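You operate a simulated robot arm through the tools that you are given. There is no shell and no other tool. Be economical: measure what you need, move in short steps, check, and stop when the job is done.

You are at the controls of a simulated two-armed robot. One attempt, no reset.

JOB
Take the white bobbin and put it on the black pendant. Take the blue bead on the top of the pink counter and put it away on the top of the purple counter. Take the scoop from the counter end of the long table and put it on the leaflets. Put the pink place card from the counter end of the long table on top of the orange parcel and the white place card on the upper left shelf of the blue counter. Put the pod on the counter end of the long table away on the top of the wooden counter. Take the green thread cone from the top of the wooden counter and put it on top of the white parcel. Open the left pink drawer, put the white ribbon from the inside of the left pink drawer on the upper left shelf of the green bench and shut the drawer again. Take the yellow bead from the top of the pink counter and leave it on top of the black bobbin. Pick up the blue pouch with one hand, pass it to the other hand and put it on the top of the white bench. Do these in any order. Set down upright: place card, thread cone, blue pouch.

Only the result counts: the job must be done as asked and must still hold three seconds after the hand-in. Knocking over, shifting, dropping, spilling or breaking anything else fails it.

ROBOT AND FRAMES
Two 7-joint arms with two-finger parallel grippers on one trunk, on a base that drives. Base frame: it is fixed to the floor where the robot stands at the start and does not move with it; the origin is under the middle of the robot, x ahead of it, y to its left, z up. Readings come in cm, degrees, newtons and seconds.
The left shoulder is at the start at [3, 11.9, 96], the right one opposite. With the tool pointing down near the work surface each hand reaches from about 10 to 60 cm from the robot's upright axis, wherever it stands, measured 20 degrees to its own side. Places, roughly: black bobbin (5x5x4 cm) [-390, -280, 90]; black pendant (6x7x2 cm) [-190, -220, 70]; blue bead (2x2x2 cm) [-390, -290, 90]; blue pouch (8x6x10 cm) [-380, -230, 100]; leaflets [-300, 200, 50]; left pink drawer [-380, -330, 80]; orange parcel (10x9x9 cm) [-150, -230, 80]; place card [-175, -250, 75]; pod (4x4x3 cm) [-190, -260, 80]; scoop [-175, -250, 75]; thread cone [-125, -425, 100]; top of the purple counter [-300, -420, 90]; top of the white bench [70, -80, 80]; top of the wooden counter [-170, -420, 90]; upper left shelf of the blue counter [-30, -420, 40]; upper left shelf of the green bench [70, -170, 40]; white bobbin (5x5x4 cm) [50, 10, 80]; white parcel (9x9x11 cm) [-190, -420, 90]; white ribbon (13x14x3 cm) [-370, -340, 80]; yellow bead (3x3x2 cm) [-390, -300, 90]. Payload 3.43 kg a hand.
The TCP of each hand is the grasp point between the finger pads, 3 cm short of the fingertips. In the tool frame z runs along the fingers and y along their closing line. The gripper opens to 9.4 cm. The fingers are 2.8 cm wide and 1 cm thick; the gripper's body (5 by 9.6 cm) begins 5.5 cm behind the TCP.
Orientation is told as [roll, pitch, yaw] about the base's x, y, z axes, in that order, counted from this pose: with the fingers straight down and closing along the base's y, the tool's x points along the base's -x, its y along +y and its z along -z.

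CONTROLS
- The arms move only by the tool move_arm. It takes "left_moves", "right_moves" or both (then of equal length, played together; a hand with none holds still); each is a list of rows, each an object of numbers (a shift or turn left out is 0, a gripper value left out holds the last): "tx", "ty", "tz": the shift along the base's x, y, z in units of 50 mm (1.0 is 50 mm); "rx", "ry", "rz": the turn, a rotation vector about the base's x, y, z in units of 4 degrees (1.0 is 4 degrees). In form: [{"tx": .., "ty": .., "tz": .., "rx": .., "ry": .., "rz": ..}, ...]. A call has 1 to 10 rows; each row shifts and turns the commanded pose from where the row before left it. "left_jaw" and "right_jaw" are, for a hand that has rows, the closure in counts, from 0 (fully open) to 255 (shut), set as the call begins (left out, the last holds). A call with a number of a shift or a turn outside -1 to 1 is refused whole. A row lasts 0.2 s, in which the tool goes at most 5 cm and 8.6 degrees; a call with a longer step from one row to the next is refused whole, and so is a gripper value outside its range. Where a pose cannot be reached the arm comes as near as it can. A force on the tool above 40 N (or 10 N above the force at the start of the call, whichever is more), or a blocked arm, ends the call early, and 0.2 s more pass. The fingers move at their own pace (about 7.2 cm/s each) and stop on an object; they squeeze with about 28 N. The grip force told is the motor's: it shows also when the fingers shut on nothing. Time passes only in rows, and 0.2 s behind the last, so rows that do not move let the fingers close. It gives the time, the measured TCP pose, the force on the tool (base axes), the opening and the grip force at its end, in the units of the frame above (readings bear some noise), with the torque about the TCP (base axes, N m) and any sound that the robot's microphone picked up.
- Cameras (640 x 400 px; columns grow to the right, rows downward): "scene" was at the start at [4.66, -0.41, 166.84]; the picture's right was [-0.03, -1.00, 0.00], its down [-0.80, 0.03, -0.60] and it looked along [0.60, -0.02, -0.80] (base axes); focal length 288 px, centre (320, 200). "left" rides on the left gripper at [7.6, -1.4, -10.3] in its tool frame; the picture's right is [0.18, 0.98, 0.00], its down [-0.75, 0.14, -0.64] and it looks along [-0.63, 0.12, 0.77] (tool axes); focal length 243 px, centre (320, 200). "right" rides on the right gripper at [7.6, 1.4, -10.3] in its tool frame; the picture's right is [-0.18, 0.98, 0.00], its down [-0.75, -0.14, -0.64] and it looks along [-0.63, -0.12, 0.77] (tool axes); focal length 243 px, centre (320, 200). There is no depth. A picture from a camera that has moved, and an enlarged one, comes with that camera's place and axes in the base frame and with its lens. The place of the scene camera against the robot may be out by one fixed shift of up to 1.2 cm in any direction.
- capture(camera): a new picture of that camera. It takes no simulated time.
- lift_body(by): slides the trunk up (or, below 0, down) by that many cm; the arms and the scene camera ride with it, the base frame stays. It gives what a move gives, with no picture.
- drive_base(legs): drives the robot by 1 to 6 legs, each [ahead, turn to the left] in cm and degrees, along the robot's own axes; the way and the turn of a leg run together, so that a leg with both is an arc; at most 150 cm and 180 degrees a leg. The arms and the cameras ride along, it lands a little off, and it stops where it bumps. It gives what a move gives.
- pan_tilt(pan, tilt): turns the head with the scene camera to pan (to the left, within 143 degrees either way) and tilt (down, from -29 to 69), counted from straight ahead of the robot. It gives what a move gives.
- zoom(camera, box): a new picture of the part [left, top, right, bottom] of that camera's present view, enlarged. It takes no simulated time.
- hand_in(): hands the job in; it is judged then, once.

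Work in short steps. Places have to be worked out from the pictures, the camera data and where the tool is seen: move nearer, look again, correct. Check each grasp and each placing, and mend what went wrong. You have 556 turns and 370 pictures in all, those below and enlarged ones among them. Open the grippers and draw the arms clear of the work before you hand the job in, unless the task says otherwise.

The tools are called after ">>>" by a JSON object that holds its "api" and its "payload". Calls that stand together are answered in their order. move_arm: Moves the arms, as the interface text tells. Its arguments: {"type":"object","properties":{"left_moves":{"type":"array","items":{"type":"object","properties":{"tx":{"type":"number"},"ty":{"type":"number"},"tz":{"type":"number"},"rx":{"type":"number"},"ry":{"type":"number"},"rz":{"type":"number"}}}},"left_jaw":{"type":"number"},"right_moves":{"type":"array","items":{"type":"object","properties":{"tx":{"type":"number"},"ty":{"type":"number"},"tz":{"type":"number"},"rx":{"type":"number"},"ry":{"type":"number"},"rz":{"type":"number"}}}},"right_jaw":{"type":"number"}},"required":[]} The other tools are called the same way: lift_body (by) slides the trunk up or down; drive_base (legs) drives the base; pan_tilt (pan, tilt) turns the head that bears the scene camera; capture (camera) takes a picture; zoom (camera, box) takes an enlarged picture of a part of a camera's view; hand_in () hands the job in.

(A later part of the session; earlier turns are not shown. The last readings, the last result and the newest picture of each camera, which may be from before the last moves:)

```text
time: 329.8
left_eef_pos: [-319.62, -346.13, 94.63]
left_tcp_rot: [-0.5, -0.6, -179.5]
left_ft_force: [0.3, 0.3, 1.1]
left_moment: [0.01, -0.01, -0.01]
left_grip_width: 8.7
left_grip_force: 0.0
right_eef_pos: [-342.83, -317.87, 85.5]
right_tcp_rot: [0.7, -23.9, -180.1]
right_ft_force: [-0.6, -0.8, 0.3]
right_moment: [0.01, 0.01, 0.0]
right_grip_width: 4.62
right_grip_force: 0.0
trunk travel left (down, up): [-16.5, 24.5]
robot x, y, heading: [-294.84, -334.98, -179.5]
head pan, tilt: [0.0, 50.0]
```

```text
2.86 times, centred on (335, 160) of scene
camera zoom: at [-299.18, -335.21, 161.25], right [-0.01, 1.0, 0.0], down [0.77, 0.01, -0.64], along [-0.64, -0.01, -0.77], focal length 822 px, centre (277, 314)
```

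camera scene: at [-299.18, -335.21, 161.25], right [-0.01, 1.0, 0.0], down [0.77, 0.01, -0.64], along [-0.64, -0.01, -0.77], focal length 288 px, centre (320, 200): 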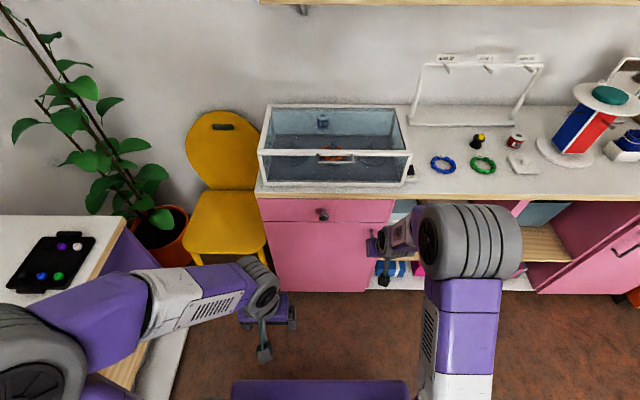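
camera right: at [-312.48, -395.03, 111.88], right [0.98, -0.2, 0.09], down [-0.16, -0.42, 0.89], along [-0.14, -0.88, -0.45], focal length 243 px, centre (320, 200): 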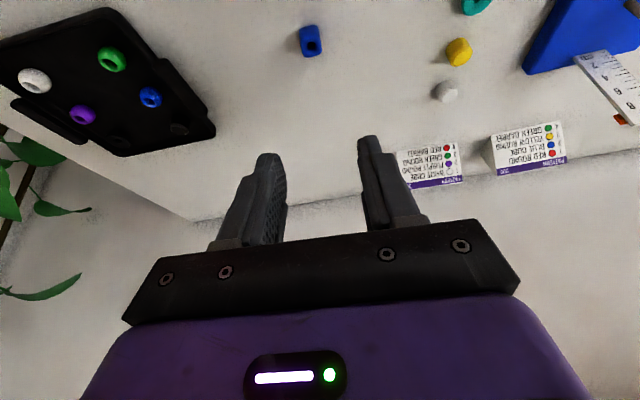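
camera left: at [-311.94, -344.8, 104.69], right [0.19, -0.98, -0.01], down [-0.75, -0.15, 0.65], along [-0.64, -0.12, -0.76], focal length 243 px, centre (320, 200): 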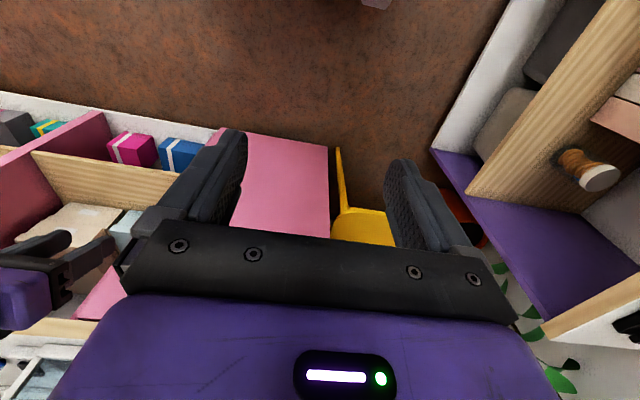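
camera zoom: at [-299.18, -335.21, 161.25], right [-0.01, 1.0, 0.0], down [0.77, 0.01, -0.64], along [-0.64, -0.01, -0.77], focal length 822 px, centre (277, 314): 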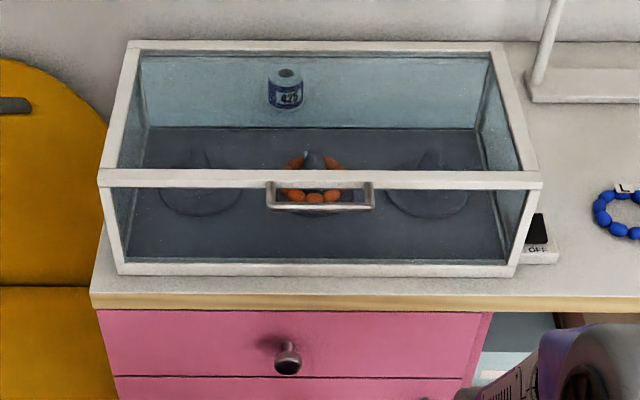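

The drawer has a round knob at ≈(-359.5,-335,80.5), drawer y -357…-309. I tilt the left hand ~45° and bring it before the knob.

>>> {"api": "move_arm", "payload": {"left_moves": [{"ry": 1, "tx": -0.5, "ty": 0.3}, {"ry": 1, "tx": -0.5, "ty": 0.3}, {"ry": 1, "tx": -0.5, "ty": 0.4}, {"ry": 1, "tx": -0.5, "ty": 0.4}, {"ry": 1, "tx": -0.5, "ty": 0.4, "tz": -0.2}, {"ry": 1, "tx": -0.5, "ty": 0.4, "tz": -0.2}, {"ry": 1, "tx": -0.5, "tz": -0.2}, {"ry": 1, "tz": -0.3}, {"ry": 1, "tz": -0.3}, {"ry": 1, "tz": -0.3}], "left_jaw": 100, "right_moves": [{"tx": 0.5, "ty": 0.3}, {"tx": 0.5, "ty": 0.5}, {"tx": 0.3, "ty": 0.5}, {"tz": 0.4}, {"tz": 0.4}, {}, {}, {}, {}, {}]}}

>>> {"api": "capture", "payload": {"camera": "left"}}

>>> {"api": "capture", "payload": {"camera": "scene"}}

```text
time: 332.0
left_eef_pos: [-337.19, -335.1, 87.04]
left_tcp_rot: [-0.9, -40.9, -179.3]
left_ft_force: [-0.2, -0.1, 0.5]
left_moment: [-0.02, 0.01, -0.02]
left_grip_width: 5.72
left_grip_force: 0.0
right_eef_pos: [-336.2, -311.31, 89.55]
right_tcp_rot: [0.8, -24.0, -180.1]
right_ft_force: [0.1, -0.3, 0.7]
right_moment: [-0.01, -0.03, -0.01]
right_grip_width: 4.59
right_grip_force: 0.0
trunk travel left (down, up): [-16.5, 24.5]
robot x, y, heading: [-294.48, -334.83, -179.5]
head pan, tilt: [0.0, 50.0]
```

```text
216 pictures are left
camera left: at [-324.76, -333.82, 89.81], right [0.14, -0.98, -0.13], down [-0.15, -0.15, 0.98], along [-0.98, -0.12, -0.17], focal length 243 px, centre (320, 200)
```

left: 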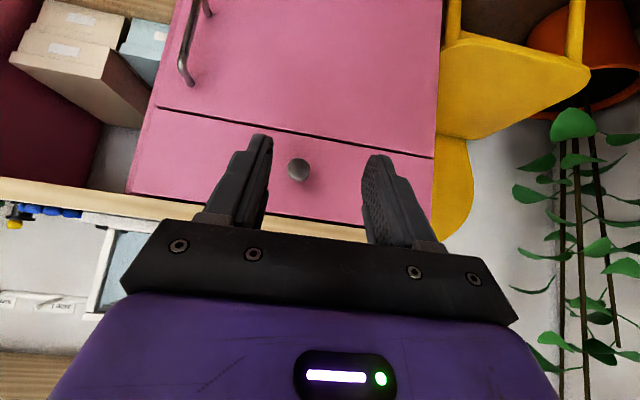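

```text
215 pictures are left
camera scene: at [-299.19, -335.17, 161.23], right [-0.01, 1.0, 0.0], down [0.77, 0.01, -0.64], along [-0.64, -0.01, -0.77], focal length 288 px, centre (320, 200)
```

scene: 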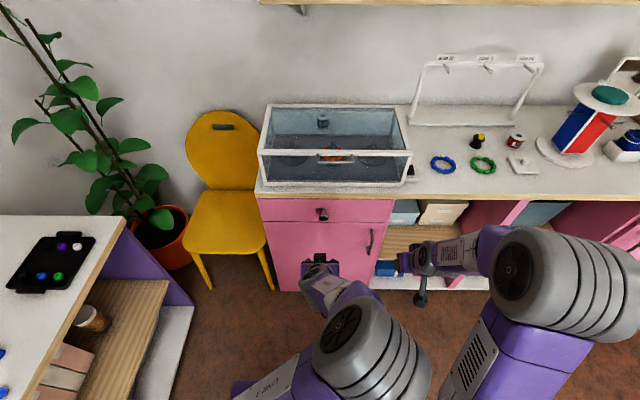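

Knob confirmed at (-359.5,-334.4,80). I advance to straddle it and close.

>>> {"api": "move_arm", "payload": {"left_moves": [{"tx": -0.8, "tz": -0.25, "ty": 0.07}, {"tx": -0.8, "tz": -0.25, "ty": 0.07}, {"tx": -0.8, "tz": -0.25}, {"tx": -0.8, "tz": -0.2}, {"tx": -0.6, "tz": -0.15}, {"tx": -0.4, "tz": -0.08}, {}]}}

>>> {"api": "capture", "payload": {"camera": "left"}}

```text
time: 333.6
left_eef_pos: [-358.1, -334.55, 81.28]
left_tcp_rot: [-0.9, -40.5, -179.4]
left_ft_force: [-0.4, -0.7, -0.9]
left_moment: [-0.02, 0.01, 0.02]
left_grip_width: 5.71
left_grip_force: 0.0
right_eef_pos: [-336.29, -311.44, 89.68]
right_tcp_rot: [0.8, -24.0, -179.9]
right_ft_force: [0.3, 0.0, 1.3]
right_moment: [-0.02, 0.01, -0.01]
right_grip_width: 4.62
right_grip_force: 0.1
trunk travel left (down, up): [-16.5, 24.5]
robot x, y, heading: [-294.73, -335.44, -179.7]
head pan, tilt: [0.0, 50.0]
```

```text
214 pictures are left
camera left: at [-345.74, -333.06, 83.94], right [0.14, -0.98, -0.13], down [-0.15, -0.15, 0.98], along [-0.98, -0.12, -0.17], focal length 243 px, centre (320, 200)
```

left: 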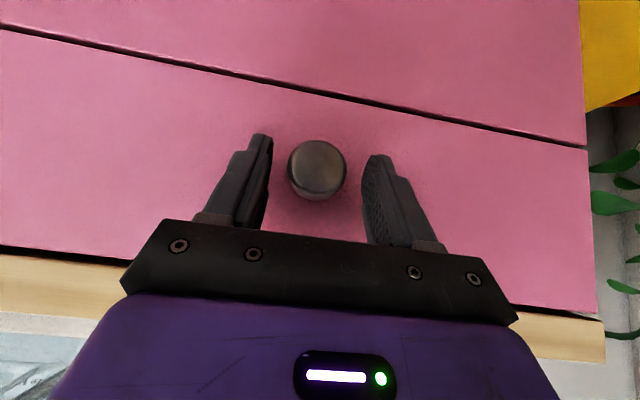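

>>> {"api": "move_arm", "payload": {"left_moves": [{"tx": -0.08}, {}, {}, {}], "left_jaw": 255}}

>>> {"api": "capture", "payload": {"camera": "left"}}

```text
time: 334.6
left_eef_pos: [-358.53, -334.28, 81.3]
left_tcp_rot: [-0.8, -40.6, -179.5]
left_ft_force: [10.7, 9.1, 0.6]
left_moment: [0.24, -0.6, -0.16]
left_grip_width: 3.35
left_grip_force: 45.1
right_eef_pos: [-336.23, -311.23, 89.52]
right_tcp_rot: [0.8, -23.9, 180.0]
right_ft_force: [-0.3, 1.0, 0.7]
right_moment: [0.01, 0.01, 0.02]
right_grip_width: 4.61
right_grip_force: 0.0
trunk travel left (down, up): [-16.5, 24.5]
robot x, y, heading: [-294.78, -334.83, -179.3]
head pan, tilt: [0.0, 50.0]
```

```text
213 pictures are left
camera left: at [-345.98, -332.89, 83.95], right [0.14, -0.98, -0.13], down [-0.15, -0.15, 0.98], along [-0.98, -0.12, -0.17], focal length 243 px, centre (320, 200)
```

left: 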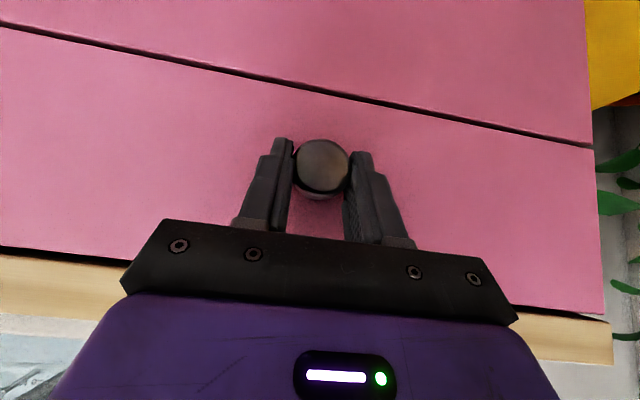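

Knob gripped (3.35). I pull gently straight toward me.

>>> {"api": "move_arm", "payload": {"left_moves": [{"tx": 0.2}, {"tx": 0.3}, {"tx": 0.4}, {"tx": 0.5}, {"tx": 0.5}, {}]}}

>>> {"api": "capture", "payload": {"camera": "scene"}}

```text
time: 336.0
left_eef_pos: [-348.95, -334.3, 81.34]
left_tcp_rot: [-0.9, -40.7, -179.5]
left_ft_force: [0.8, 16.3, 1.1]
left_moment: [0.17, -0.49, -0.27]
left_grip_width: 3.36
left_grip_force: 44.7
right_eef_pos: [-336.3, -311.11, 89.61]
right_tcp_rot: [0.8, -24.0, 180.0]
right_ft_force: [-0.5, -0.5, 0.2]
right_moment: [0.0, 0.0, 0.01]
right_grip_width: 4.62
right_grip_force: 0.1
trunk travel left (down, up): [-16.5, 24.5]
robot x, y, heading: [-294.56, -334.83, -179.4]
head pan, tilt: [0.0, 50.0]
```

```text
212 pictures are left
camera scene: at [-299.19, -335.01, 161.24], right [-0.01, 1.0, 0.0], down [0.77, 0.01, -0.64], along [-0.64, -0.01, -0.77], focal length 288 px, centre (320, 200)
```

scene: 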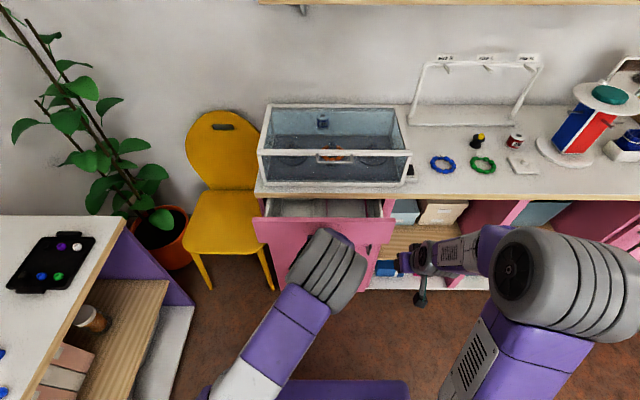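

The drawer slides. I raise the right hand out of the way and pull further.

>>> {"api": "move_arm", "payload": {"left_moves": [{}, {}, {"tx": 0.5}, {"tx": 0.5}, {"tx": 0.5}, {"tx": 0.5}, {"tx": 0.5}, {"tx": 0.3}, {}], "right_moves": [{"tz": 0.9}, {"tz": 0.9}, {"tx": 0.5}, {}, {}, {}, {}, {}, {}]}}

>>> {"api": "zoom", "payload": {"camera": "scene", "box": [230, 160, 430, 290]}}

```text
time: 338.0
left_eef_pos: [-335.25, -334.19, 81.27]
left_tcp_rot: [-0.8, -40.7, -179.5]
left_ft_force: [0.1, 20.1, -2.1]
left_moment: [0.37, -0.04, -0.21]
left_grip_width: 3.32
left_grip_force: 45.1
right_eef_pos: [-333.87, -311.17, 98.48]
right_tcp_rot: [0.8, -23.9, 180.1]
right_ft_force: [0.4, 1.0, -0.7]
right_moment: [0.02, 0.0, 0.0]
right_grip_width: 4.63
right_grip_force: 0.1
trunk travel left (down, up): [-16.5, 24.5]
robot x, y, heading: [-294.71, -335.02, -179.4]
head pan, tilt: [0.0, 50.0]
```

```text
3.08 times, centred on (330, 225) of scene
camera zoom: at [-299.21, -334.95, 161.23], right [-0.01, 1.0, 0.0], down [0.77, 0.01, -0.64], along [-0.64, -0.01, -0.77], focal length 886 px, centre (289, 123)
```

zoom: 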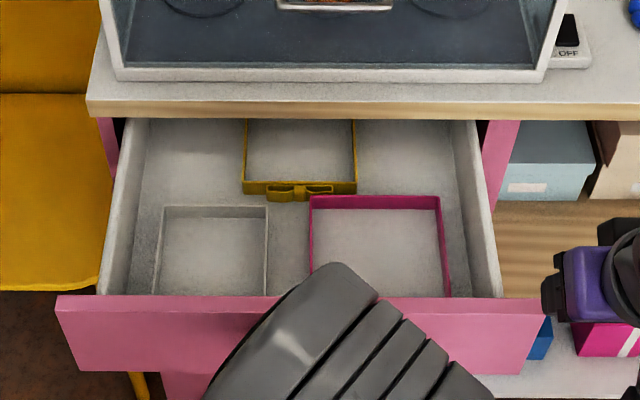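

The drawer is open: white, yellow and pink ribbon rings inside; the white one is front-left. I release the knob and lift the left hand clear.

>>> {"api": "move_arm", "payload": {"left_moves": [{}, {}, {}, {"tx": 0.3, "tz": 0.3}, {"tx": 0.4, "tz": 0.6}, {"tz": 0.9}, {"tz": 0.9}, {}], "left_jaw": 60}}

>>> {"api": "zoom", "payload": {"camera": "scene", "box": [230, 160, 430, 290]}}

>>> {"api": "capture", "payload": {"camera": "left"}}

```text
time: 339.8
left_eef_pos: [-331.97, -335.45, 94.52]
left_tcp_rot: [-1.4, -40.0, -177.5]
left_ft_force: [-0.2, 0.9, 0.1]
left_moment: [0.0, -0.01, 0.01]
left_grip_width: 7.19
left_grip_force: 0.2
right_eef_pos: [-333.94, -311.53, 98.47]
right_tcp_rot: [0.7, -24.0, -180.1]
right_ft_force: [0.3, -0.4, -1.2]
right_moment: [0.0, -0.02, 0.0]
right_grip_width: 4.62
right_grip_force: 0.1
trunk travel left (down, up): [-16.5, 24.5]
robot x, y, heading: [-294.48, -335.06, -179.4]
head pan, tilt: [0.0, 50.0]
```

```text
3.08 times, centred on (330, 225) of scene
camera zoom: at [-299.24, -335.22, 161.23], right [-0.01, 1.0, 0.0], down [0.77, 0.01, -0.64], along [-0.64, -0.01, -0.77], focal length 886 px, centre (289, 123)
```

zoom: 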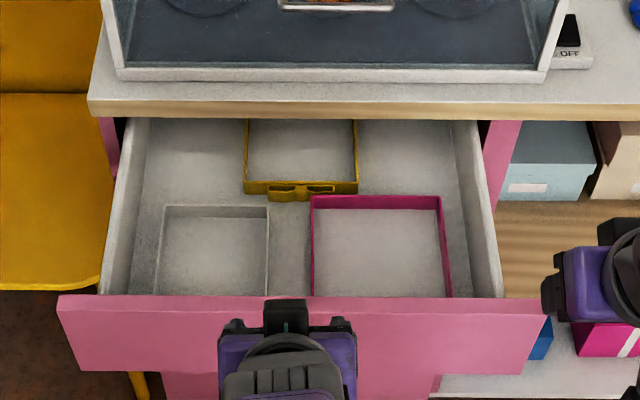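

```text
209 pictures are left
camera left: at [-319.54, -333.73, 97.37], right [0.17, -0.98, -0.14], down [-0.16, -0.16, 0.97], along [-0.97, -0.14, -0.18], focal length 243 px, centre (320, 200)
```

left: 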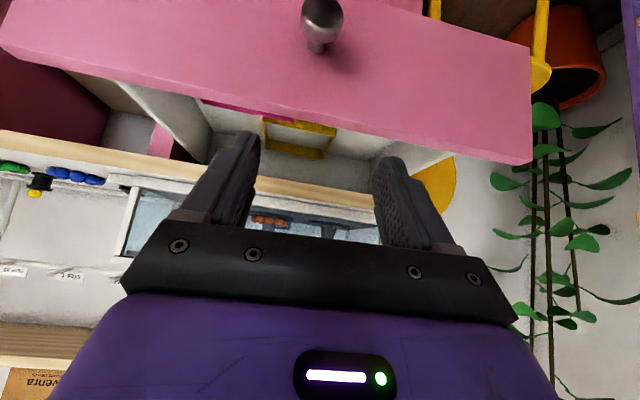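

White ring spans x≈-357…-343, y≈-350.6…-338.6. I'll pinch its right wall at mid-length from above. I move the left hand over it with less tilt.

>>> {"api": "move_arm", "payload": {"left_moves": [{"ry": -1, "tx": -0.6, "ty": -0.1}, {"ry": -1, "tx": -0.6, "ty": -0.2}, {"ry": -1, "tx": -0.6, "ty": -0.2}, {"ry": -1, "tx": -0.6, "ty": -0.15}, {"tx": -0.5}, {}], "left_jaw": 157}}

>>> {"api": "capture", "payload": {"camera": "left"}}

>>> {"api": "zoom", "payload": {"camera": "scene", "box": [230, 160, 430, 290]}}

```text
time: 341.2
left_eef_pos: [-346.1, -337.81, 94.89]
left_tcp_rot: [-0.7, -24.6, -179.4]
left_ft_force: [-0.2, -0.7, 0.5]
left_moment: [-0.02, 0.03, -0.02]
left_grip_width: 3.61
left_grip_force: 0.1
right_eef_pos: [-333.86, -311.39, 98.66]
right_tcp_rot: [0.7, -24.0, -179.9]
right_ft_force: [-0.6, 0.5, 0.1]
right_moment: [0.02, -0.02, 0.0]
right_grip_width: 4.58
right_grip_force: 0.1
trunk travel left (down, up): [-16.5, 24.5]
robot x, y, heading: [-294.72, -334.72, -179.4]
head pan, tilt: [0.0, 50.0]
```

```text
208 pictures are left
camera left: at [-334.85, -336.36, 100.73], right [0.17, -0.98, -0.09], down [-0.42, -0.15, 0.9], along [-0.89, -0.12, -0.44], focal length 243 px, centre (320, 200)
```

left: 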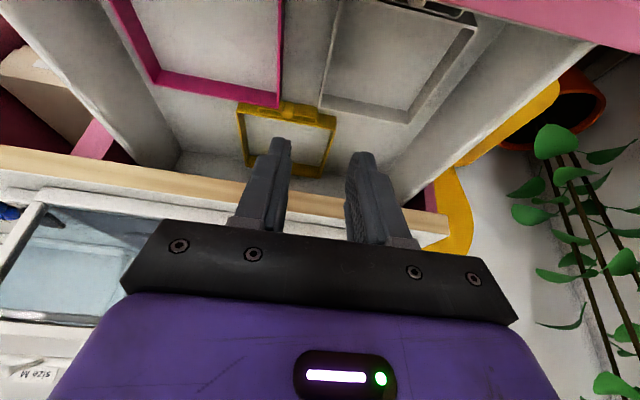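

```text
3.08 times, centred on (330, 225) of scene
camera zoom: at [-299.16, -335.22, 161.24], right [-0.01, 1.0, 0.0], down [0.77, 0.01, -0.64], along [-0.64, -0.01, -0.77], focal length 886 px, centre (289, 123)
```

zoom: 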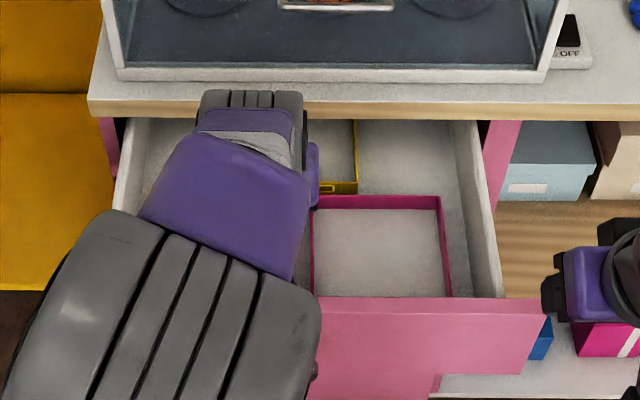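

The right wall runs at y≈-338; I descend straddling it at x≈-349.

>>> {"api": "move_arm", "payload": {"left_moves": [{"tx": -0.48, "ty": -0.04, "tz": -0.6}, {"tz": -0.8}, {"tz": -0.8}, {"tz": -0.6}, {}]}}

>>> {"api": "capture", "payload": {"camera": "left"}}

```text
time: 342.4
left_eef_pos: [-348.5, -338.02, 80.56]
left_tcp_rot: [-0.7, -24.7, -179.5]
left_ft_force: [0.6, 0.1, -0.8]
left_moment: [0.0, 0.0, -0.01]
left_grip_width: 3.63
left_grip_force: 0.0
right_eef_pos: [-333.97, -311.47, 98.51]
right_tcp_rot: [0.7, -24.1, -180.0]
right_ft_force: [-0.4, 0.4, -0.3]
right_moment: [0.01, 0.04, -0.02]
right_grip_width: 4.61
right_grip_force: 0.0
trunk travel left (down, up): [-16.5, 24.5]
robot x, y, heading: [-294.35, -334.99, -179.4]
head pan, tilt: [0.0, 50.0]
```

```text
206 pictures are left
camera left: at [-337.29, -336.55, 86.67], right [0.17, -0.98, -0.09], down [-0.42, -0.15, 0.9], along [-0.89, -0.12, -0.43], focal length 243 px, centre (320, 200)
```

left: 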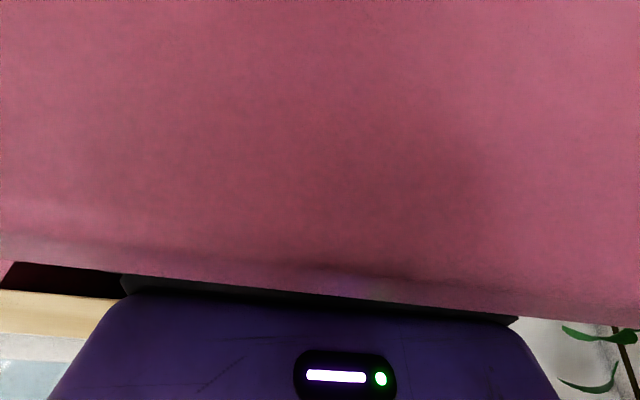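

The wrist camera is behind the drawer front; I use the right camera instead.

>>> {"api": "capture", "payload": {"camera": "right"}}

```text
205 pictures are left
camera right: at [-322.78, -312.57, 104.96], right [-0.16, -0.98, 0.09], down [-0.43, 0.15, 0.89], along [-0.89, 0.11, -0.45], focal length 243 px, centre (320, 200)
```

right: 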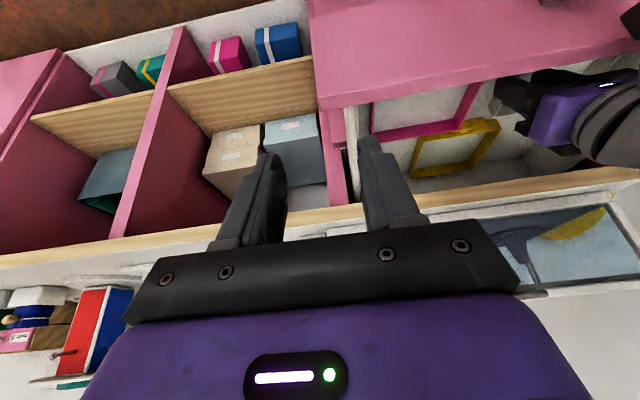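

>>> {"api": "zoom", "payload": {"camera": "right", "box": [440, 60, 600, 170]}}

```text
3.64 times, centred on (520, 115) of right
camera zoom: at [-322.78, -312.57, 104.96], right [-0.16, -0.98, 0.09], down [-0.43, 0.15, 0.89], along [-0.89, 0.11, -0.45], focal length 882 px, centre (-407, 509)
```

zoom: 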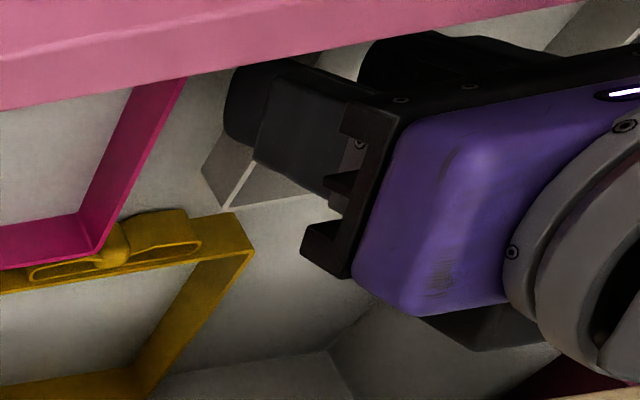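

The outer finger sits just beyond the ring's wall. I lower further and close.

>>> {"api": "move_arm", "payload": {"left_moves": [{"tz": -0.2}, {"tz": -0.15}, {"tz": -0.1}, {}]}}

>>> {"api": "zoom", "payload": {"camera": "right", "box": [440, 60, 600, 170]}}

```text
time: 343.4
left_eef_pos: [-348.71, -337.96, 78.97]
left_tcp_rot: [-0.9, -25.5, -179.5]
left_ft_force: [-1.7, -2.6, 38.9]
left_moment: [-0.93, 0.04, 0.13]
left_grip_width: 3.75
left_grip_force: 0.8
right_eef_pos: [-333.71, -311.39, 98.78]
right_tcp_rot: [0.6, -24.1, -180.0]
right_ft_force: [-0.2, -0.6, -0.1]
right_moment: [-0.01, 0.0, -0.02]
right_grip_width: 4.6
right_grip_force: 0.0
trunk travel left (down, up): [-16.5, 24.5]
robot x, y, heading: [-294.28, -334.91, -179.6]
head pan, tilt: [0.0, 50.0]
```

```text
3.64 times, centred on (520, 115) of right
camera zoom: at [-322.56, -312.57, 105.06], right [-0.16, -0.98, 0.09], down [-0.43, 0.15, 0.89], along [-0.89, 0.11, -0.44], focal length 882 px, centre (-407, 509)
```

zoom: 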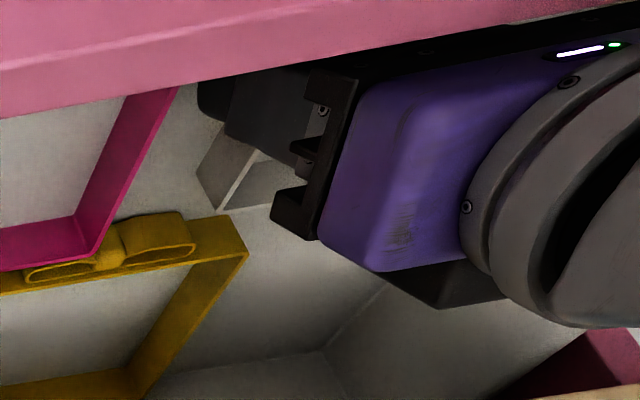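

Only the inner fingertip touches (likely the ring's floor). I raise 3 mm and close on the wall.

>>> {"api": "move_arm", "payload": {"left_moves": [{"tz": 0.08}, {}]}}

>>> {"api": "move_arm", "payload": {"left_moves": [{}, {}, {}, {}], "left_jaw": 255}}

>>> {"api": "zoom", "payload": {"camera": "right", "box": [440, 60, 600, 170]}}

```text
time: 344.0
left_eef_pos: [-348.35, -337.97, 79.16]
left_tcp_rot: [-0.7, -24.8, -179.4]
left_ft_force: [-1.6, -1.4, 25.9]
left_moment: [-0.59, 0.02, 0.02]
left_grip_width: 3.69
left_grip_force: 0.2
right_eef_pos: [-333.87, -311.38, 98.62]
right_tcp_rot: [0.8, -24.0, -179.9]
right_ft_force: [-0.1, 0.2, 0.0]
right_moment: [0.02, -0.02, -0.01]
right_grip_width: 4.61
right_grip_force: 0.1
trunk travel left (down, up): [-16.5, 24.5]
robot x, y, heading: [-294.52, -334.8, -179.4]
head pan, tilt: [0.0, 50.0]
```

```text
time: 344.4
left_eef_pos: [-348.61, -338.4, 78.99]
left_tcp_rot: [-0.5, -24.7, -179.0]
left_ft_force: [-0.2, -5.7, 10.3]
left_moment: [-0.17, -0.16, 0.03]
left_grip_width: 0.18
left_grip_force: 25.0
right_eef_pos: [-333.91, -311.42, 98.56]
right_tcp_rot: [0.8, -24.0, -179.9]
right_ft_force: [-0.2, -0.9, 0.4]
right_moment: [-0.01, -0.03, 0.01]
right_grip_width: 4.61
right_grip_force: 0.1
trunk travel left (down, up): [-16.5, 24.5]
robot x, y, heading: [-294.43, -334.96, -179.3]
head pan, tilt: [0.0, 50.0]
stopped in row 2 (left hand): the force on the tool passed its limit at 70 N (the readings are from after the stop); the commanded pose is now the measured one
```

```text
3.64 times, centred on (520, 115) of right
camera zoom: at [-322.81, -312.6, 104.93], right [-0.16, -0.98, 0.09], down [-0.43, 0.15, 0.89], along [-0.89, 0.11, -0.45], focal length 882 px, centre (-407, 509)
```

zoom: 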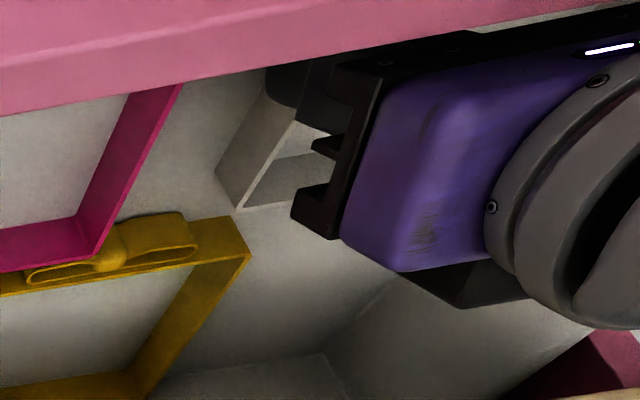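

Closed at 0.18 cm — plausibly on the thin ribbon wall. I lift slowly and check.

>>> {"api": "move_arm", "payload": {"left_moves": [{"tz": 0.2}, {"tz": 0.4}, {"tz": 0.5}, {"tz": 0.5}, {}]}}

>>> {"api": "capture", "payload": {"camera": "left"}}

>>> {"api": "capture", "payload": {"camera": "right"}}

```text
time: 345.6
left_eef_pos: [-348.48, -338.4, 86.95]
left_tcp_rot: [-0.4, -24.6, -179.2]
left_ft_force: [0.1, 0.6, 0.4]
left_moment: [0.01, 0.03, 0.02]
left_grip_width: 0.18
left_grip_force: 27.8
right_eef_pos: [-333.93, -311.42, 98.64]
right_tcp_rot: [0.8, -24.1, -179.9]
right_ft_force: [0.9, 0.0, -1.0]
right_moment: [-0.02, -0.02, 0.0]
right_grip_width: 4.59
right_grip_force: 0.1
trunk travel left (down, up): [-16.5, 24.5]
robot x, y, heading: [-294.67, -334.95, -179.4]
head pan, tilt: [0.0, 50.0]
```

```text
201 pictures are left
camera left: at [-337.28, -336.93, 92.93], right [0.18, -0.98, -0.08], down [-0.42, -0.15, 0.9], along [-0.89, -0.12, -0.44], focal length 243 px, centre (320, 200)
```

left: 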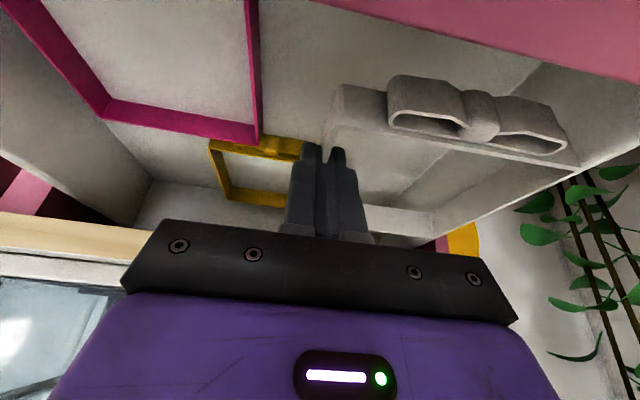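

```text
200 pictures are left
camera right: at [-322.82, -312.62, 104.95], right [-0.16, -0.98, 0.09], down [-0.43, 0.15, 0.89], along [-0.89, 0.11, -0.45], focal length 243 px, centre (320, 200)
```

right: 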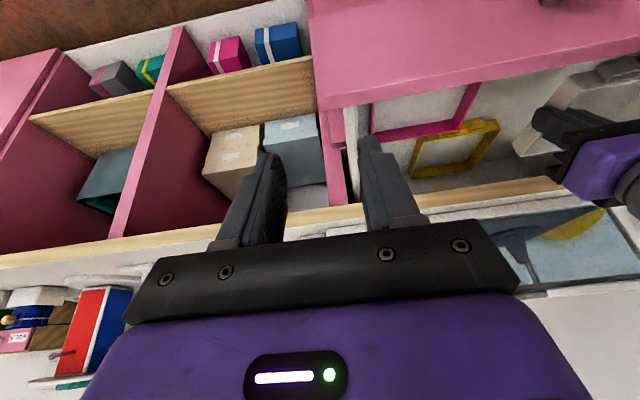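

The ribbon ring (with its bow) is held. I raise it clear of the drawer and draw it aside, tilting the right hand for pushing the drawer shut.

>>> {"api": "move_arm", "payload": {"left_moves": [{"tz": 0.8}, {"tz": 0.8}, {"tz": 0.8}, {"tz": 0.5, "tx": 0.4}, {"tx": 0.8}, {"tx": 0.8, "ty": -0.3}, {"tx": 0.5, "ty": -0.5}, {}], "right_moves": [{"ry": 1, "tx": 0.3}, {"ry": 1, "tx": 0.3}, {"ry": 1, "tx": 0.3}, {"ry": 1, "tx": 0.3}, {"ry": 1}, {"ry": 1}, {"ry": 1}, {}], "right_jaw": 255}}

>>> {"api": "capture", "payload": {"camera": "scene"}}

>>> {"api": "capture", "payload": {"camera": "left"}}

```text
time: 347.4
left_eef_pos: [-335.87, -342.26, 101.17]
left_tcp_rot: [-0.5, -24.6, -179.2]
left_ft_force: [0.4, -0.3, -0.4]
left_moment: [0.01, 0.01, 0.01]
left_grip_width: 0.15
left_grip_force: 27.8
right_eef_pos: [-334.65, -308.78, 102.18]
right_tcp_rot: [0.9, -52.0, -180.0]
right_ft_force: [-0.2, 0.2, 0.4]
right_moment: [-0.01, 0.04, -0.02]
right_grip_width: 0.0
right_grip_force: 28.3
right hand out of reach, approached as far as the arm can: row 3, 4, 5, 6, 7
trunk travel left (down, up): [-16.5, 24.5]
robot x, y, heading: [-294.83, -335.11, -179.4]
head pan, tilt: [0.0, 50.0]
```

```text
199 pictures are left
camera scene: at [-299.21, -335.2, 161.23], right [-0.01, 1.0, 0.0], down [0.77, 0.01, -0.64], along [-0.64, -0.01, -0.77], focal length 288 px, centre (320, 200)
```

scene: 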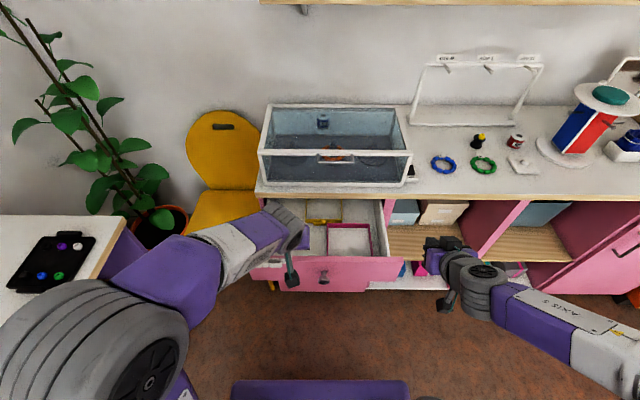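

```text
198 pictures are left
camera left: at [-324.64, -340.85, 107.31], right [0.18, -0.98, -0.08], down [-0.42, -0.15, 0.9], along [-0.89, -0.13, -0.44], focal length 243 px, centre (320, 200)
```

left: 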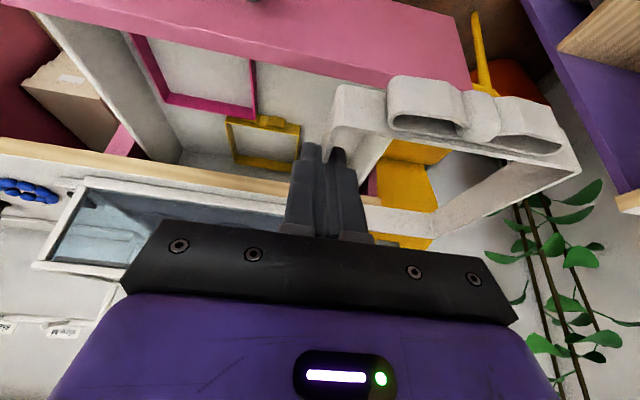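

I back off 12 cm so the right hand can come down in front of the drawer, then push by arm and drive.

>>> {"api": "drive_base", "payload": {"legs": [[-14, 0]]}}

>>> {"api": "move_arm", "payload": {"right_moves": [{"tz": -0.8}, {"tz": -0.8}, {"tz": -0.8}, {"tz": -0.8}, {"tz": -0.8}, {"tz": -0.4}, {"ty": -0.9}, {"ty": -0.9}, {"ty": -0.9}, {"ty": -0.9}]}}

>>> {"api": "capture", "payload": {"camera": "right"}}

>>> {"api": "capture", "payload": {"camera": "scene"}}

```text
time: 348.8
left_eef_pos: [-321.93, -342.17, 101.31]
left_tcp_rot: [-0.5, -24.5, -179.2]
left_ft_force: [0.9, 0.2, 0.0]
left_moment: [0.03, 0.01, 0.02]
left_grip_width: 0.16
left_grip_force: 28.1
right_eef_pos: [-320.72, -308.61, 102.31]
right_tcp_rot: [0.7, -52.0, -179.9]
right_ft_force: [0.7, 0.0, -0.3]
right_moment: [-0.02, -0.01, -0.02]
right_grip_width: 0.02
right_grip_force: 28.0
trunk travel left (down, up): [-16.5, 24.5]
robot x, y, heading: [-281.16, -335.11, -179.7]
head pan, tilt: [0.0, 50.0]
```

```text
time: 351.0
left_eef_pos: [-321.9, -342.3, 101.33]
left_tcp_rot: [-0.5, -24.6, -179.1]
left_ft_force: [-0.1, -0.5, -0.5]
left_moment: [0.04, -0.01, -0.03]
left_grip_width: 0.16
left_grip_force: 28.2
right_eef_pos: [-323.57, -325.53, 82.49]
right_tcp_rot: [0.7, -51.8, -179.9]
right_ft_force: [-0.7, -0.2, -0.3]
right_moment: [0.02, 0.01, 0.0]
right_grip_width: 0.0
right_grip_force: 28.3
right hand out of reach, approached as far as the arm can: row 1, 2, 7, 8, 9
trunk travel left (down, up): [-16.5, 24.5]
robot x, y, heading: [-280.85, -334.76, -178.9]
head pan, tilt: [0.0, 50.0]
```

```text
197 pictures are left
camera right: at [-310.76, -326.75, 82.79], right [-0.1, -0.98, 0.15], down [0.04, 0.15, 0.99], along [-0.99, 0.11, 0.02], focal length 243 px, centre (320, 200)
```

right: 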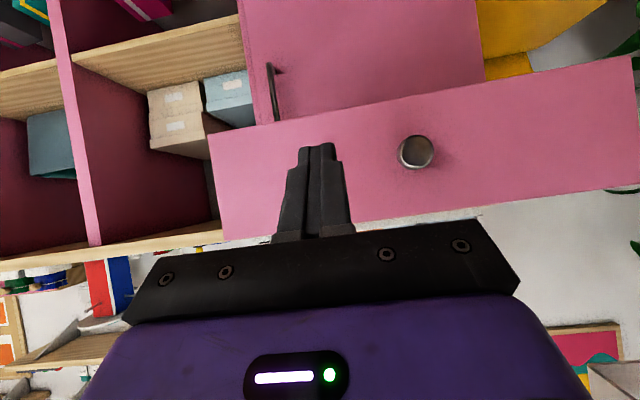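

```text
196 pictures are left
camera scene: at [-285.35, -335.22, 161.23], right [-0.01, 1.0, 0.0], down [0.77, 0.01, -0.64], along [-0.64, -0.01, -0.77], focal length 288 px, centre (320, 200)
```

scene: 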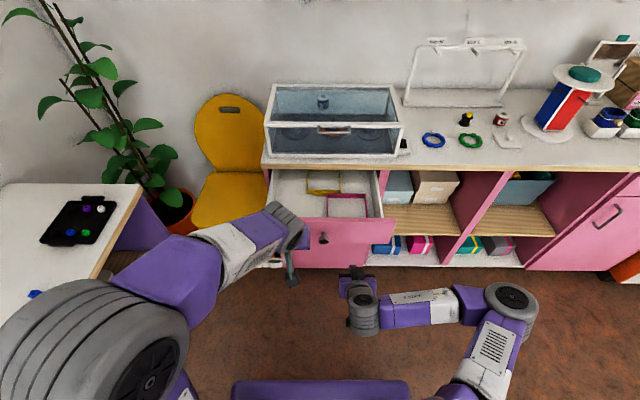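

I shift closer to the drawer's middle and push by arm first.

>>> {"api": "move_arm", "payload": {"right_moves": [{"ty": -0.6, "tz": -0.1}, {"ty": -0.3, "tz": -0.1}, {"tx": -0.7}, {"tx": -0.7}, {"tx": -0.6}, {"tx": -0.6}, {"tx": -0.6}, {"tx": -0.6}, {"tx": -0.6}, {}]}}

>>> {"api": "capture", "payload": {"camera": "scene"}}

```text
time: 353.2
left_eef_pos: [-321.97, -342.11, 101.26]
left_tcp_rot: [-0.5, -24.7, -179.4]
left_ft_force: [0.7, -0.5, 0.2]
left_moment: [0.03, 0.02, -0.03]
left_grip_width: 0.14
left_grip_force: 28.3
right_eef_pos: [-342.0, -319.21, 83.13]
right_tcp_rot: [0.7, -52.0, -179.9]
right_ft_force: [0.4, -0.4, -1.0]
right_moment: [0.0, 0.0, -0.01]
right_grip_width: 0.02
right_grip_force: 27.8
right hand out of reach, approached as far as the arm can: row 1, 2, 4, 5, 6, 7, 8, 9
trunk travel left (down, up): [-16.5, 24.5]
robot x, y, heading: [-280.83, -335.17, -179.2]
head pan, tilt: [0.0, 50.0]
```

```text
195 pictures are left
camera scene: at [-285.28, -335.11, 161.24], right [-0.01, 1.0, 0.0], down [0.77, 0.01, -0.64], along [-0.64, -0.01, -0.77], focal length 288 px, centre (320, 200)
```

scene: 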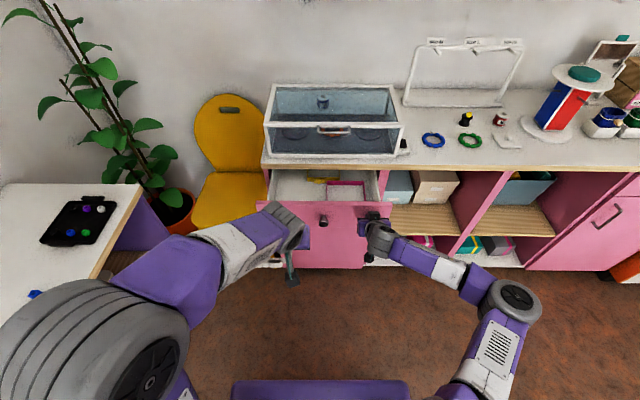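

The drawer is partly closed; I drive forward to push it home.

>>> {"api": "drive_base", "payload": {"legs": [[15, 0]]}}

>>> {"api": "capture", "payload": {"camera": "scene"}}

>>> {"api": "capture", "payload": {"camera": "right"}}

```text
time: 354.5
left_eef_pos: [-336.91, -342.47, 101.35]
left_tcp_rot: [-0.5, -24.5, -179.2]
left_ft_force: [0.1, -0.3, -0.8]
left_moment: [-0.02, -0.04, -0.02]
left_grip_width: 0.18
left_grip_force: 28.3
right_eef_pos: [-356.88, -319.28, 83.14]
right_tcp_rot: [0.8, -51.9, -180.0]
right_ft_force: [-0.7, 0.3, -0.1]
right_moment: [0.0, -0.01, 0.02]
right_grip_width: 0.02
right_grip_force: 28.3
trunk travel left (down, up): [-16.5, 24.5]
robot x, y, heading: [-295.82, -335.0, -179.5]
head pan, tilt: [0.0, 50.0]
```

```text
194 pictures are left
camera scene: at [-300.32, -335.24, 161.23], right [-0.01, 1.0, 0.0], down [0.77, 0.01, -0.64], along [-0.64, -0.01, -0.77], focal length 288 px, centre (320, 200)
```

scene: 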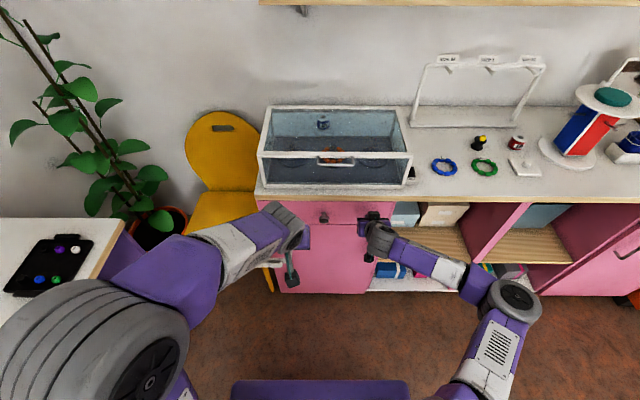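

```text
193 pictures are left
camera right: at [-344.07, -320.52, 83.46], right [-0.1, -0.98, 0.15], down [0.04, 0.15, 0.99], along [-0.99, 0.11, 0.02], focal length 243 px, centre (320, 200)
```

right: 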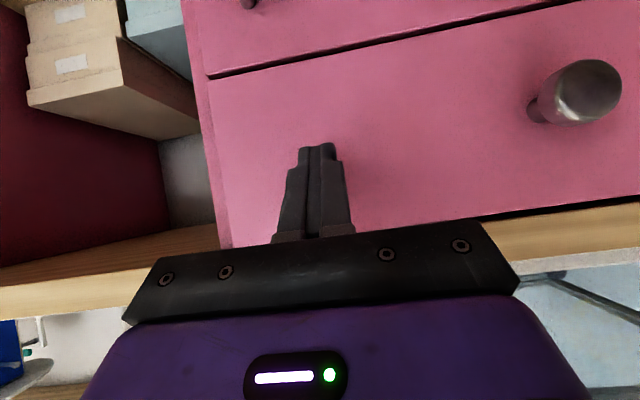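

Nearly shut. I push a little further until it resists.

>>> {"api": "move_arm", "payload": {"right_moves": [{"tx": -0.2}, {"tx": -0.2}, {"tx": -0.2}, {"tx": -0.2}, {"tx": -0.2}, {}]}}

>>> {"api": "zoom", "payload": {"camera": "scene", "box": [250, 170, 420, 260]}}

```text
time: 355.7
left_eef_pos: [-336.59, -342.22, 101.4]
left_tcp_rot: [-0.3, -24.7, -179.2]
left_ft_force: [0.6, -0.6, 0.5]
left_moment: [-0.01, 0.02, 0.0]
left_grip_width: 0.18
left_grip_force: 28.2
right_eef_pos: [-358.68, -317.88, 83.24]
right_tcp_rot: [1.5, -51.5, -179.7]
right_ft_force: [18.4, -1.8, 5.4]
right_moment: [0.04, 0.05, 0.04]
right_grip_width: 0.01
right_grip_force: 28.1
right hand out of reach, approached as far as the arm can: row 1, 2, 3, 4, 5
trunk travel left (down, up): [-16.5, 24.5]
robot x, y, heading: [-295.77, -335.28, -179.7]
head pan, tilt: [0.0, 50.0]
stopped in row 5 (right hand): the force on the tool passed its limit at 46 N (the readings are from after the stop); the commanded pose is now the measured one
```

```text
3.76 times, centred on (335, 215) of scene
camera zoom: at [-299.78, -335.2, 161.25], right [-0.01, 1.0, 0.0], down [0.76, 0.01, -0.64], along [-0.64, -0.01, -0.76], focal length 1084 px, centre (264, 144)
```

zoom: 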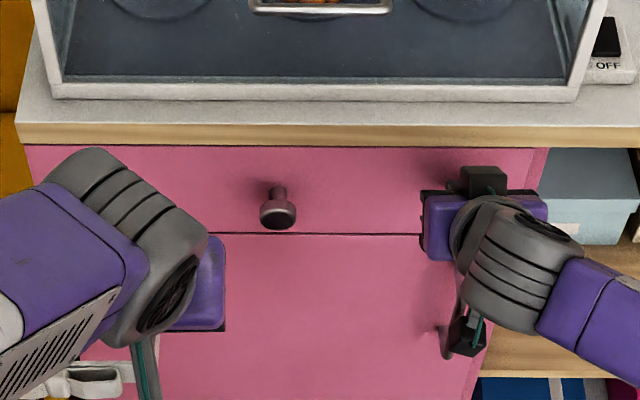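

The drawer is shut. I back away and restore the right hand to a carrying pose.

>>> {"api": "drive_base", "payload": {"legs": [[-42, 0]]}}

>>> {"api": "move_arm", "payload": {"right_moves": [{"ry": -1, "tz": 0.6}, {"ry": -1, "tz": 0.6, "tx": 0.4}, {"ry": -1, "tz": 0.6, "tx": 0.6}, {"ry": -1, "tx": 0.7}, {"ry": -1, "tx": 0.7}, {"ry": -1, "tx": 0.6}, {"ry": -1, "tx": 0.5}, {"ry": -1}, {"ry": -1}, {"ry": -1}], "right_jaw": 60}}

>>> {"api": "move_arm", "payload": {"right_moves": [{"ry": -1}, {"ry": -1}, {"ry": -1}, {}]}}

>>> {"api": "lift_body", "payload": {"by": 12}}

>>> {"api": "capture", "payload": {"camera": "scene"}}

```text
time: 358.3
left_eef_pos: [-294.83, -341.79, 101.37]
left_tcp_rot: [-0.5, -24.6, -179.3]
left_ft_force: [-0.4, -0.1, -0.6]
left_moment: [0.04, 0.02, -0.01]
left_grip_width: 0.14
left_grip_force: 27.9
right_eef_pos: [-316.83, -317.21, 83.13]
right_tcp_rot: [1.3, -51.4, -179.7]
right_ft_force: [0.4, 0.6, 0.2]
right_moment: [-0.01, 0.02, 0.0]
right_grip_width: 0.0
right_grip_force: 28.2
trunk travel left (down, up): [-16.5, 24.5]
robot x, y, heading: [-253.62, -334.47, -179.8]
head pan, tilt: [0.0, 50.0]
```

```text
time: 360.5
left_eef_pos: [-294.8, -341.95, 101.36]
left_tcp_rot: [-0.5, -24.7, -179.2]
left_ft_force: [0.2, -0.1, -0.8]
left_moment: [0.0, -0.01, 0.0]
left_grip_width: 0.18
left_grip_force: 27.7
right_eef_pos: [-299.12, -317.03, 92.21]
right_tcp_rot: [1.6, -11.2, -179.8]
right_ft_force: [-0.4, 0.6, 0.5]
right_moment: [-0.01, 0.03, 0.0]
right_grip_width: 7.21
right_grip_force: 0.0
right hand out of reach, approached as far as the arm can: row 1
trunk travel left (down, up): [-16.5, 24.5]
robot x, y, heading: [-253.63, -334.47, -179.7]
head pan, tilt: [0.0, 50.0]
```

```text
time: 361.5
left_eef_pos: [-294.87, -341.93, 101.34]
left_tcp_rot: [-0.5, -24.6, -179.3]
left_ft_force: [0.1, 0.0, 0.2]
left_moment: [0.0, 0.04, -0.01]
left_grip_width: 0.18
left_grip_force: 28.1
right_eef_pos: [-298.73, -316.35, 91.94]
right_tcp_rot: [1.5, 0.7, -179.8]
right_ft_force: [0.0, 0.0, -0.4]
right_moment: [0.03, 0.0, 0.01]
right_grip_width: 7.18
right_grip_force: 0.1
right hand out of reach, approached as far as the arm can: row 3
trunk travel left (down, up): [-16.5, 24.5]
robot x, y, heading: [-254.11, -334.76, -179.6]
head pan, tilt: [0.0, 50.0]
```

```text
time: 363.0
left_eef_pos: [-294.88, -341.97, 113.25]
left_tcp_rot: [-0.5, -24.6, -179.2]
left_ft_force: [0.2, 0.3, -0.4]
left_moment: [0.02, -0.03, 0.02]
left_grip_width: 0.16
left_grip_force: 27.8
right_eef_pos: [-298.7, -316.39, 103.85]
right_tcp_rot: [1.5, 0.7, -179.8]
right_ft_force: [0.0, -0.4, 0.6]
right_moment: [0.0, 0.01, -0.01]
right_grip_width: 7.18
right_grip_force: 0.0
trunk travel left (down, up): [-28.5, 12.5]
robot x, y, heading: [-254.16, -334.8, -179.6]
head pan, tilt: [0.0, 50.0]
```

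```text
191 pictures are left
camera scene: at [-258.22, -334.88, 173.22], right [-0.01, 1.0, 0.0], down [0.77, 0.01, -0.64], along [-0.64, -0.01, -0.77], focal length 288 px, centre (320, 200)
```

scene: 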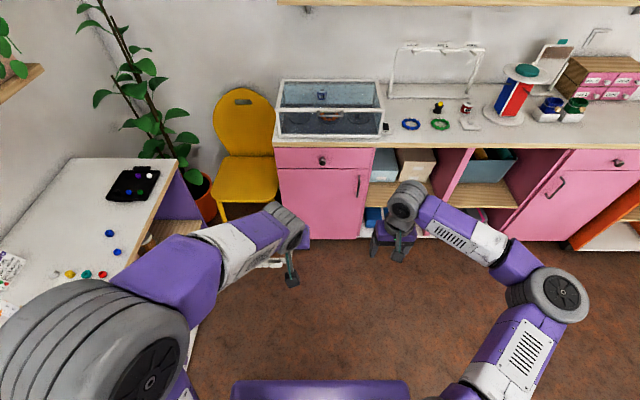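

Drawer shut, ribbon held. I turn around and drive east, then north to the green bench.

>>> {"api": "drive_base", "payload": {"legs": [[3, 0], [0, 180], [150, 0], [68, 0], [0, 90], [110, 0]]}}

>>> {"api": "pan_tilt", "payload": {"pan": -75, "tilt": 35}}

>>> {"api": "capture", "payload": {"camera": "scene"}}

>>> {"api": "capture", "payload": {"camera": "left"}}

```text
time: 390.6
left_eef_pos: [-45.13, -184.32, 113.3]
left_tcp_rot: [-0.5, -24.6, 89.9]
left_ft_force: [0.1, 0.2, 0.2]
left_moment: [-0.04, 0.01, 0.04]
left_grip_width: 0.17
left_grip_force: 27.9
right_eef_pos: [-19.49, -180.84, 103.81]
right_tcp_rot: [1.5, 0.8, 89.4]
right_ft_force: [0.7, -1.1, 0.4]
right_moment: [-0.02, 0.01, 0.01]
right_grip_width: 7.19
right_grip_force: 0.0
trunk travel left (down, up): [-28.5, 12.5]
robot x, y, heading: [-38.68, -225.87, 89.5]
head pan, tilt: [0.0, 50.0]
```

```text
time: 392.1
left_eef_pos: [-45.29, -184.43, 113.31]
left_tcp_rot: [-0.5, -24.5, 89.8]
left_ft_force: [0.1, 0.1, -0.4]
left_moment: [-0.02, -0.01, -0.02]
left_grip_width: 0.19
left_grip_force: 28.6
right_eef_pos: [-19.47, -180.91, 103.81]
right_tcp_rot: [1.4, 0.5, 89.3]
right_ft_force: [0.3, -0.6, 0.3]
right_moment: [0.0, -0.01, 0.01]
right_grip_width: 7.18
right_grip_force: 0.2
trunk travel left (down, up): [-28.5, 12.5]
robot x, y, heading: [-38.47, -225.71, 89.6]
head pan, tilt: [-75.0, 35.0]
```

```text
190 pictures are left
camera scene: at [-29.76, -226.56, 175.41], right [0.25, -0.97, 0.0], down [-0.56, -0.14, -0.82], along [0.79, 0.21, -0.57], focal length 288 px, centre (320, 200)
```

scene: 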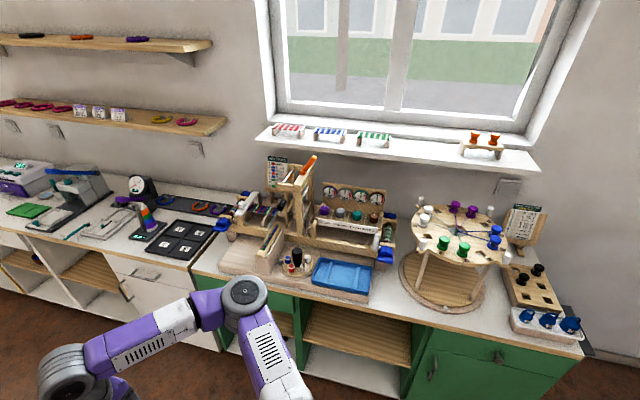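

```text
189 pictures are left
camera left: at [-43.81, -195.6, 119.32], right [-0.98, -0.16, -0.08], down [-0.15, 0.42, 0.9], along [-0.11, 0.89, -0.44], focal length 243 px, centre (320, 200)
```

left: 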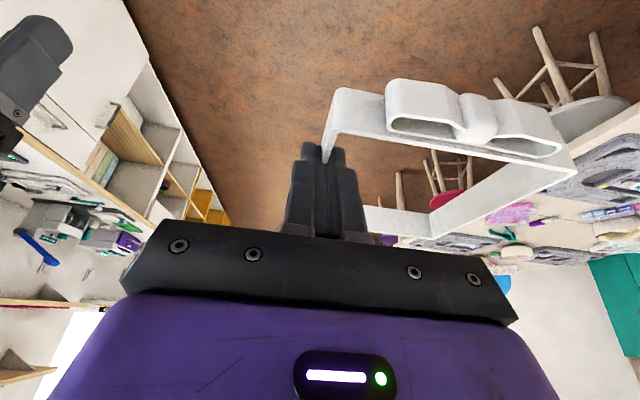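

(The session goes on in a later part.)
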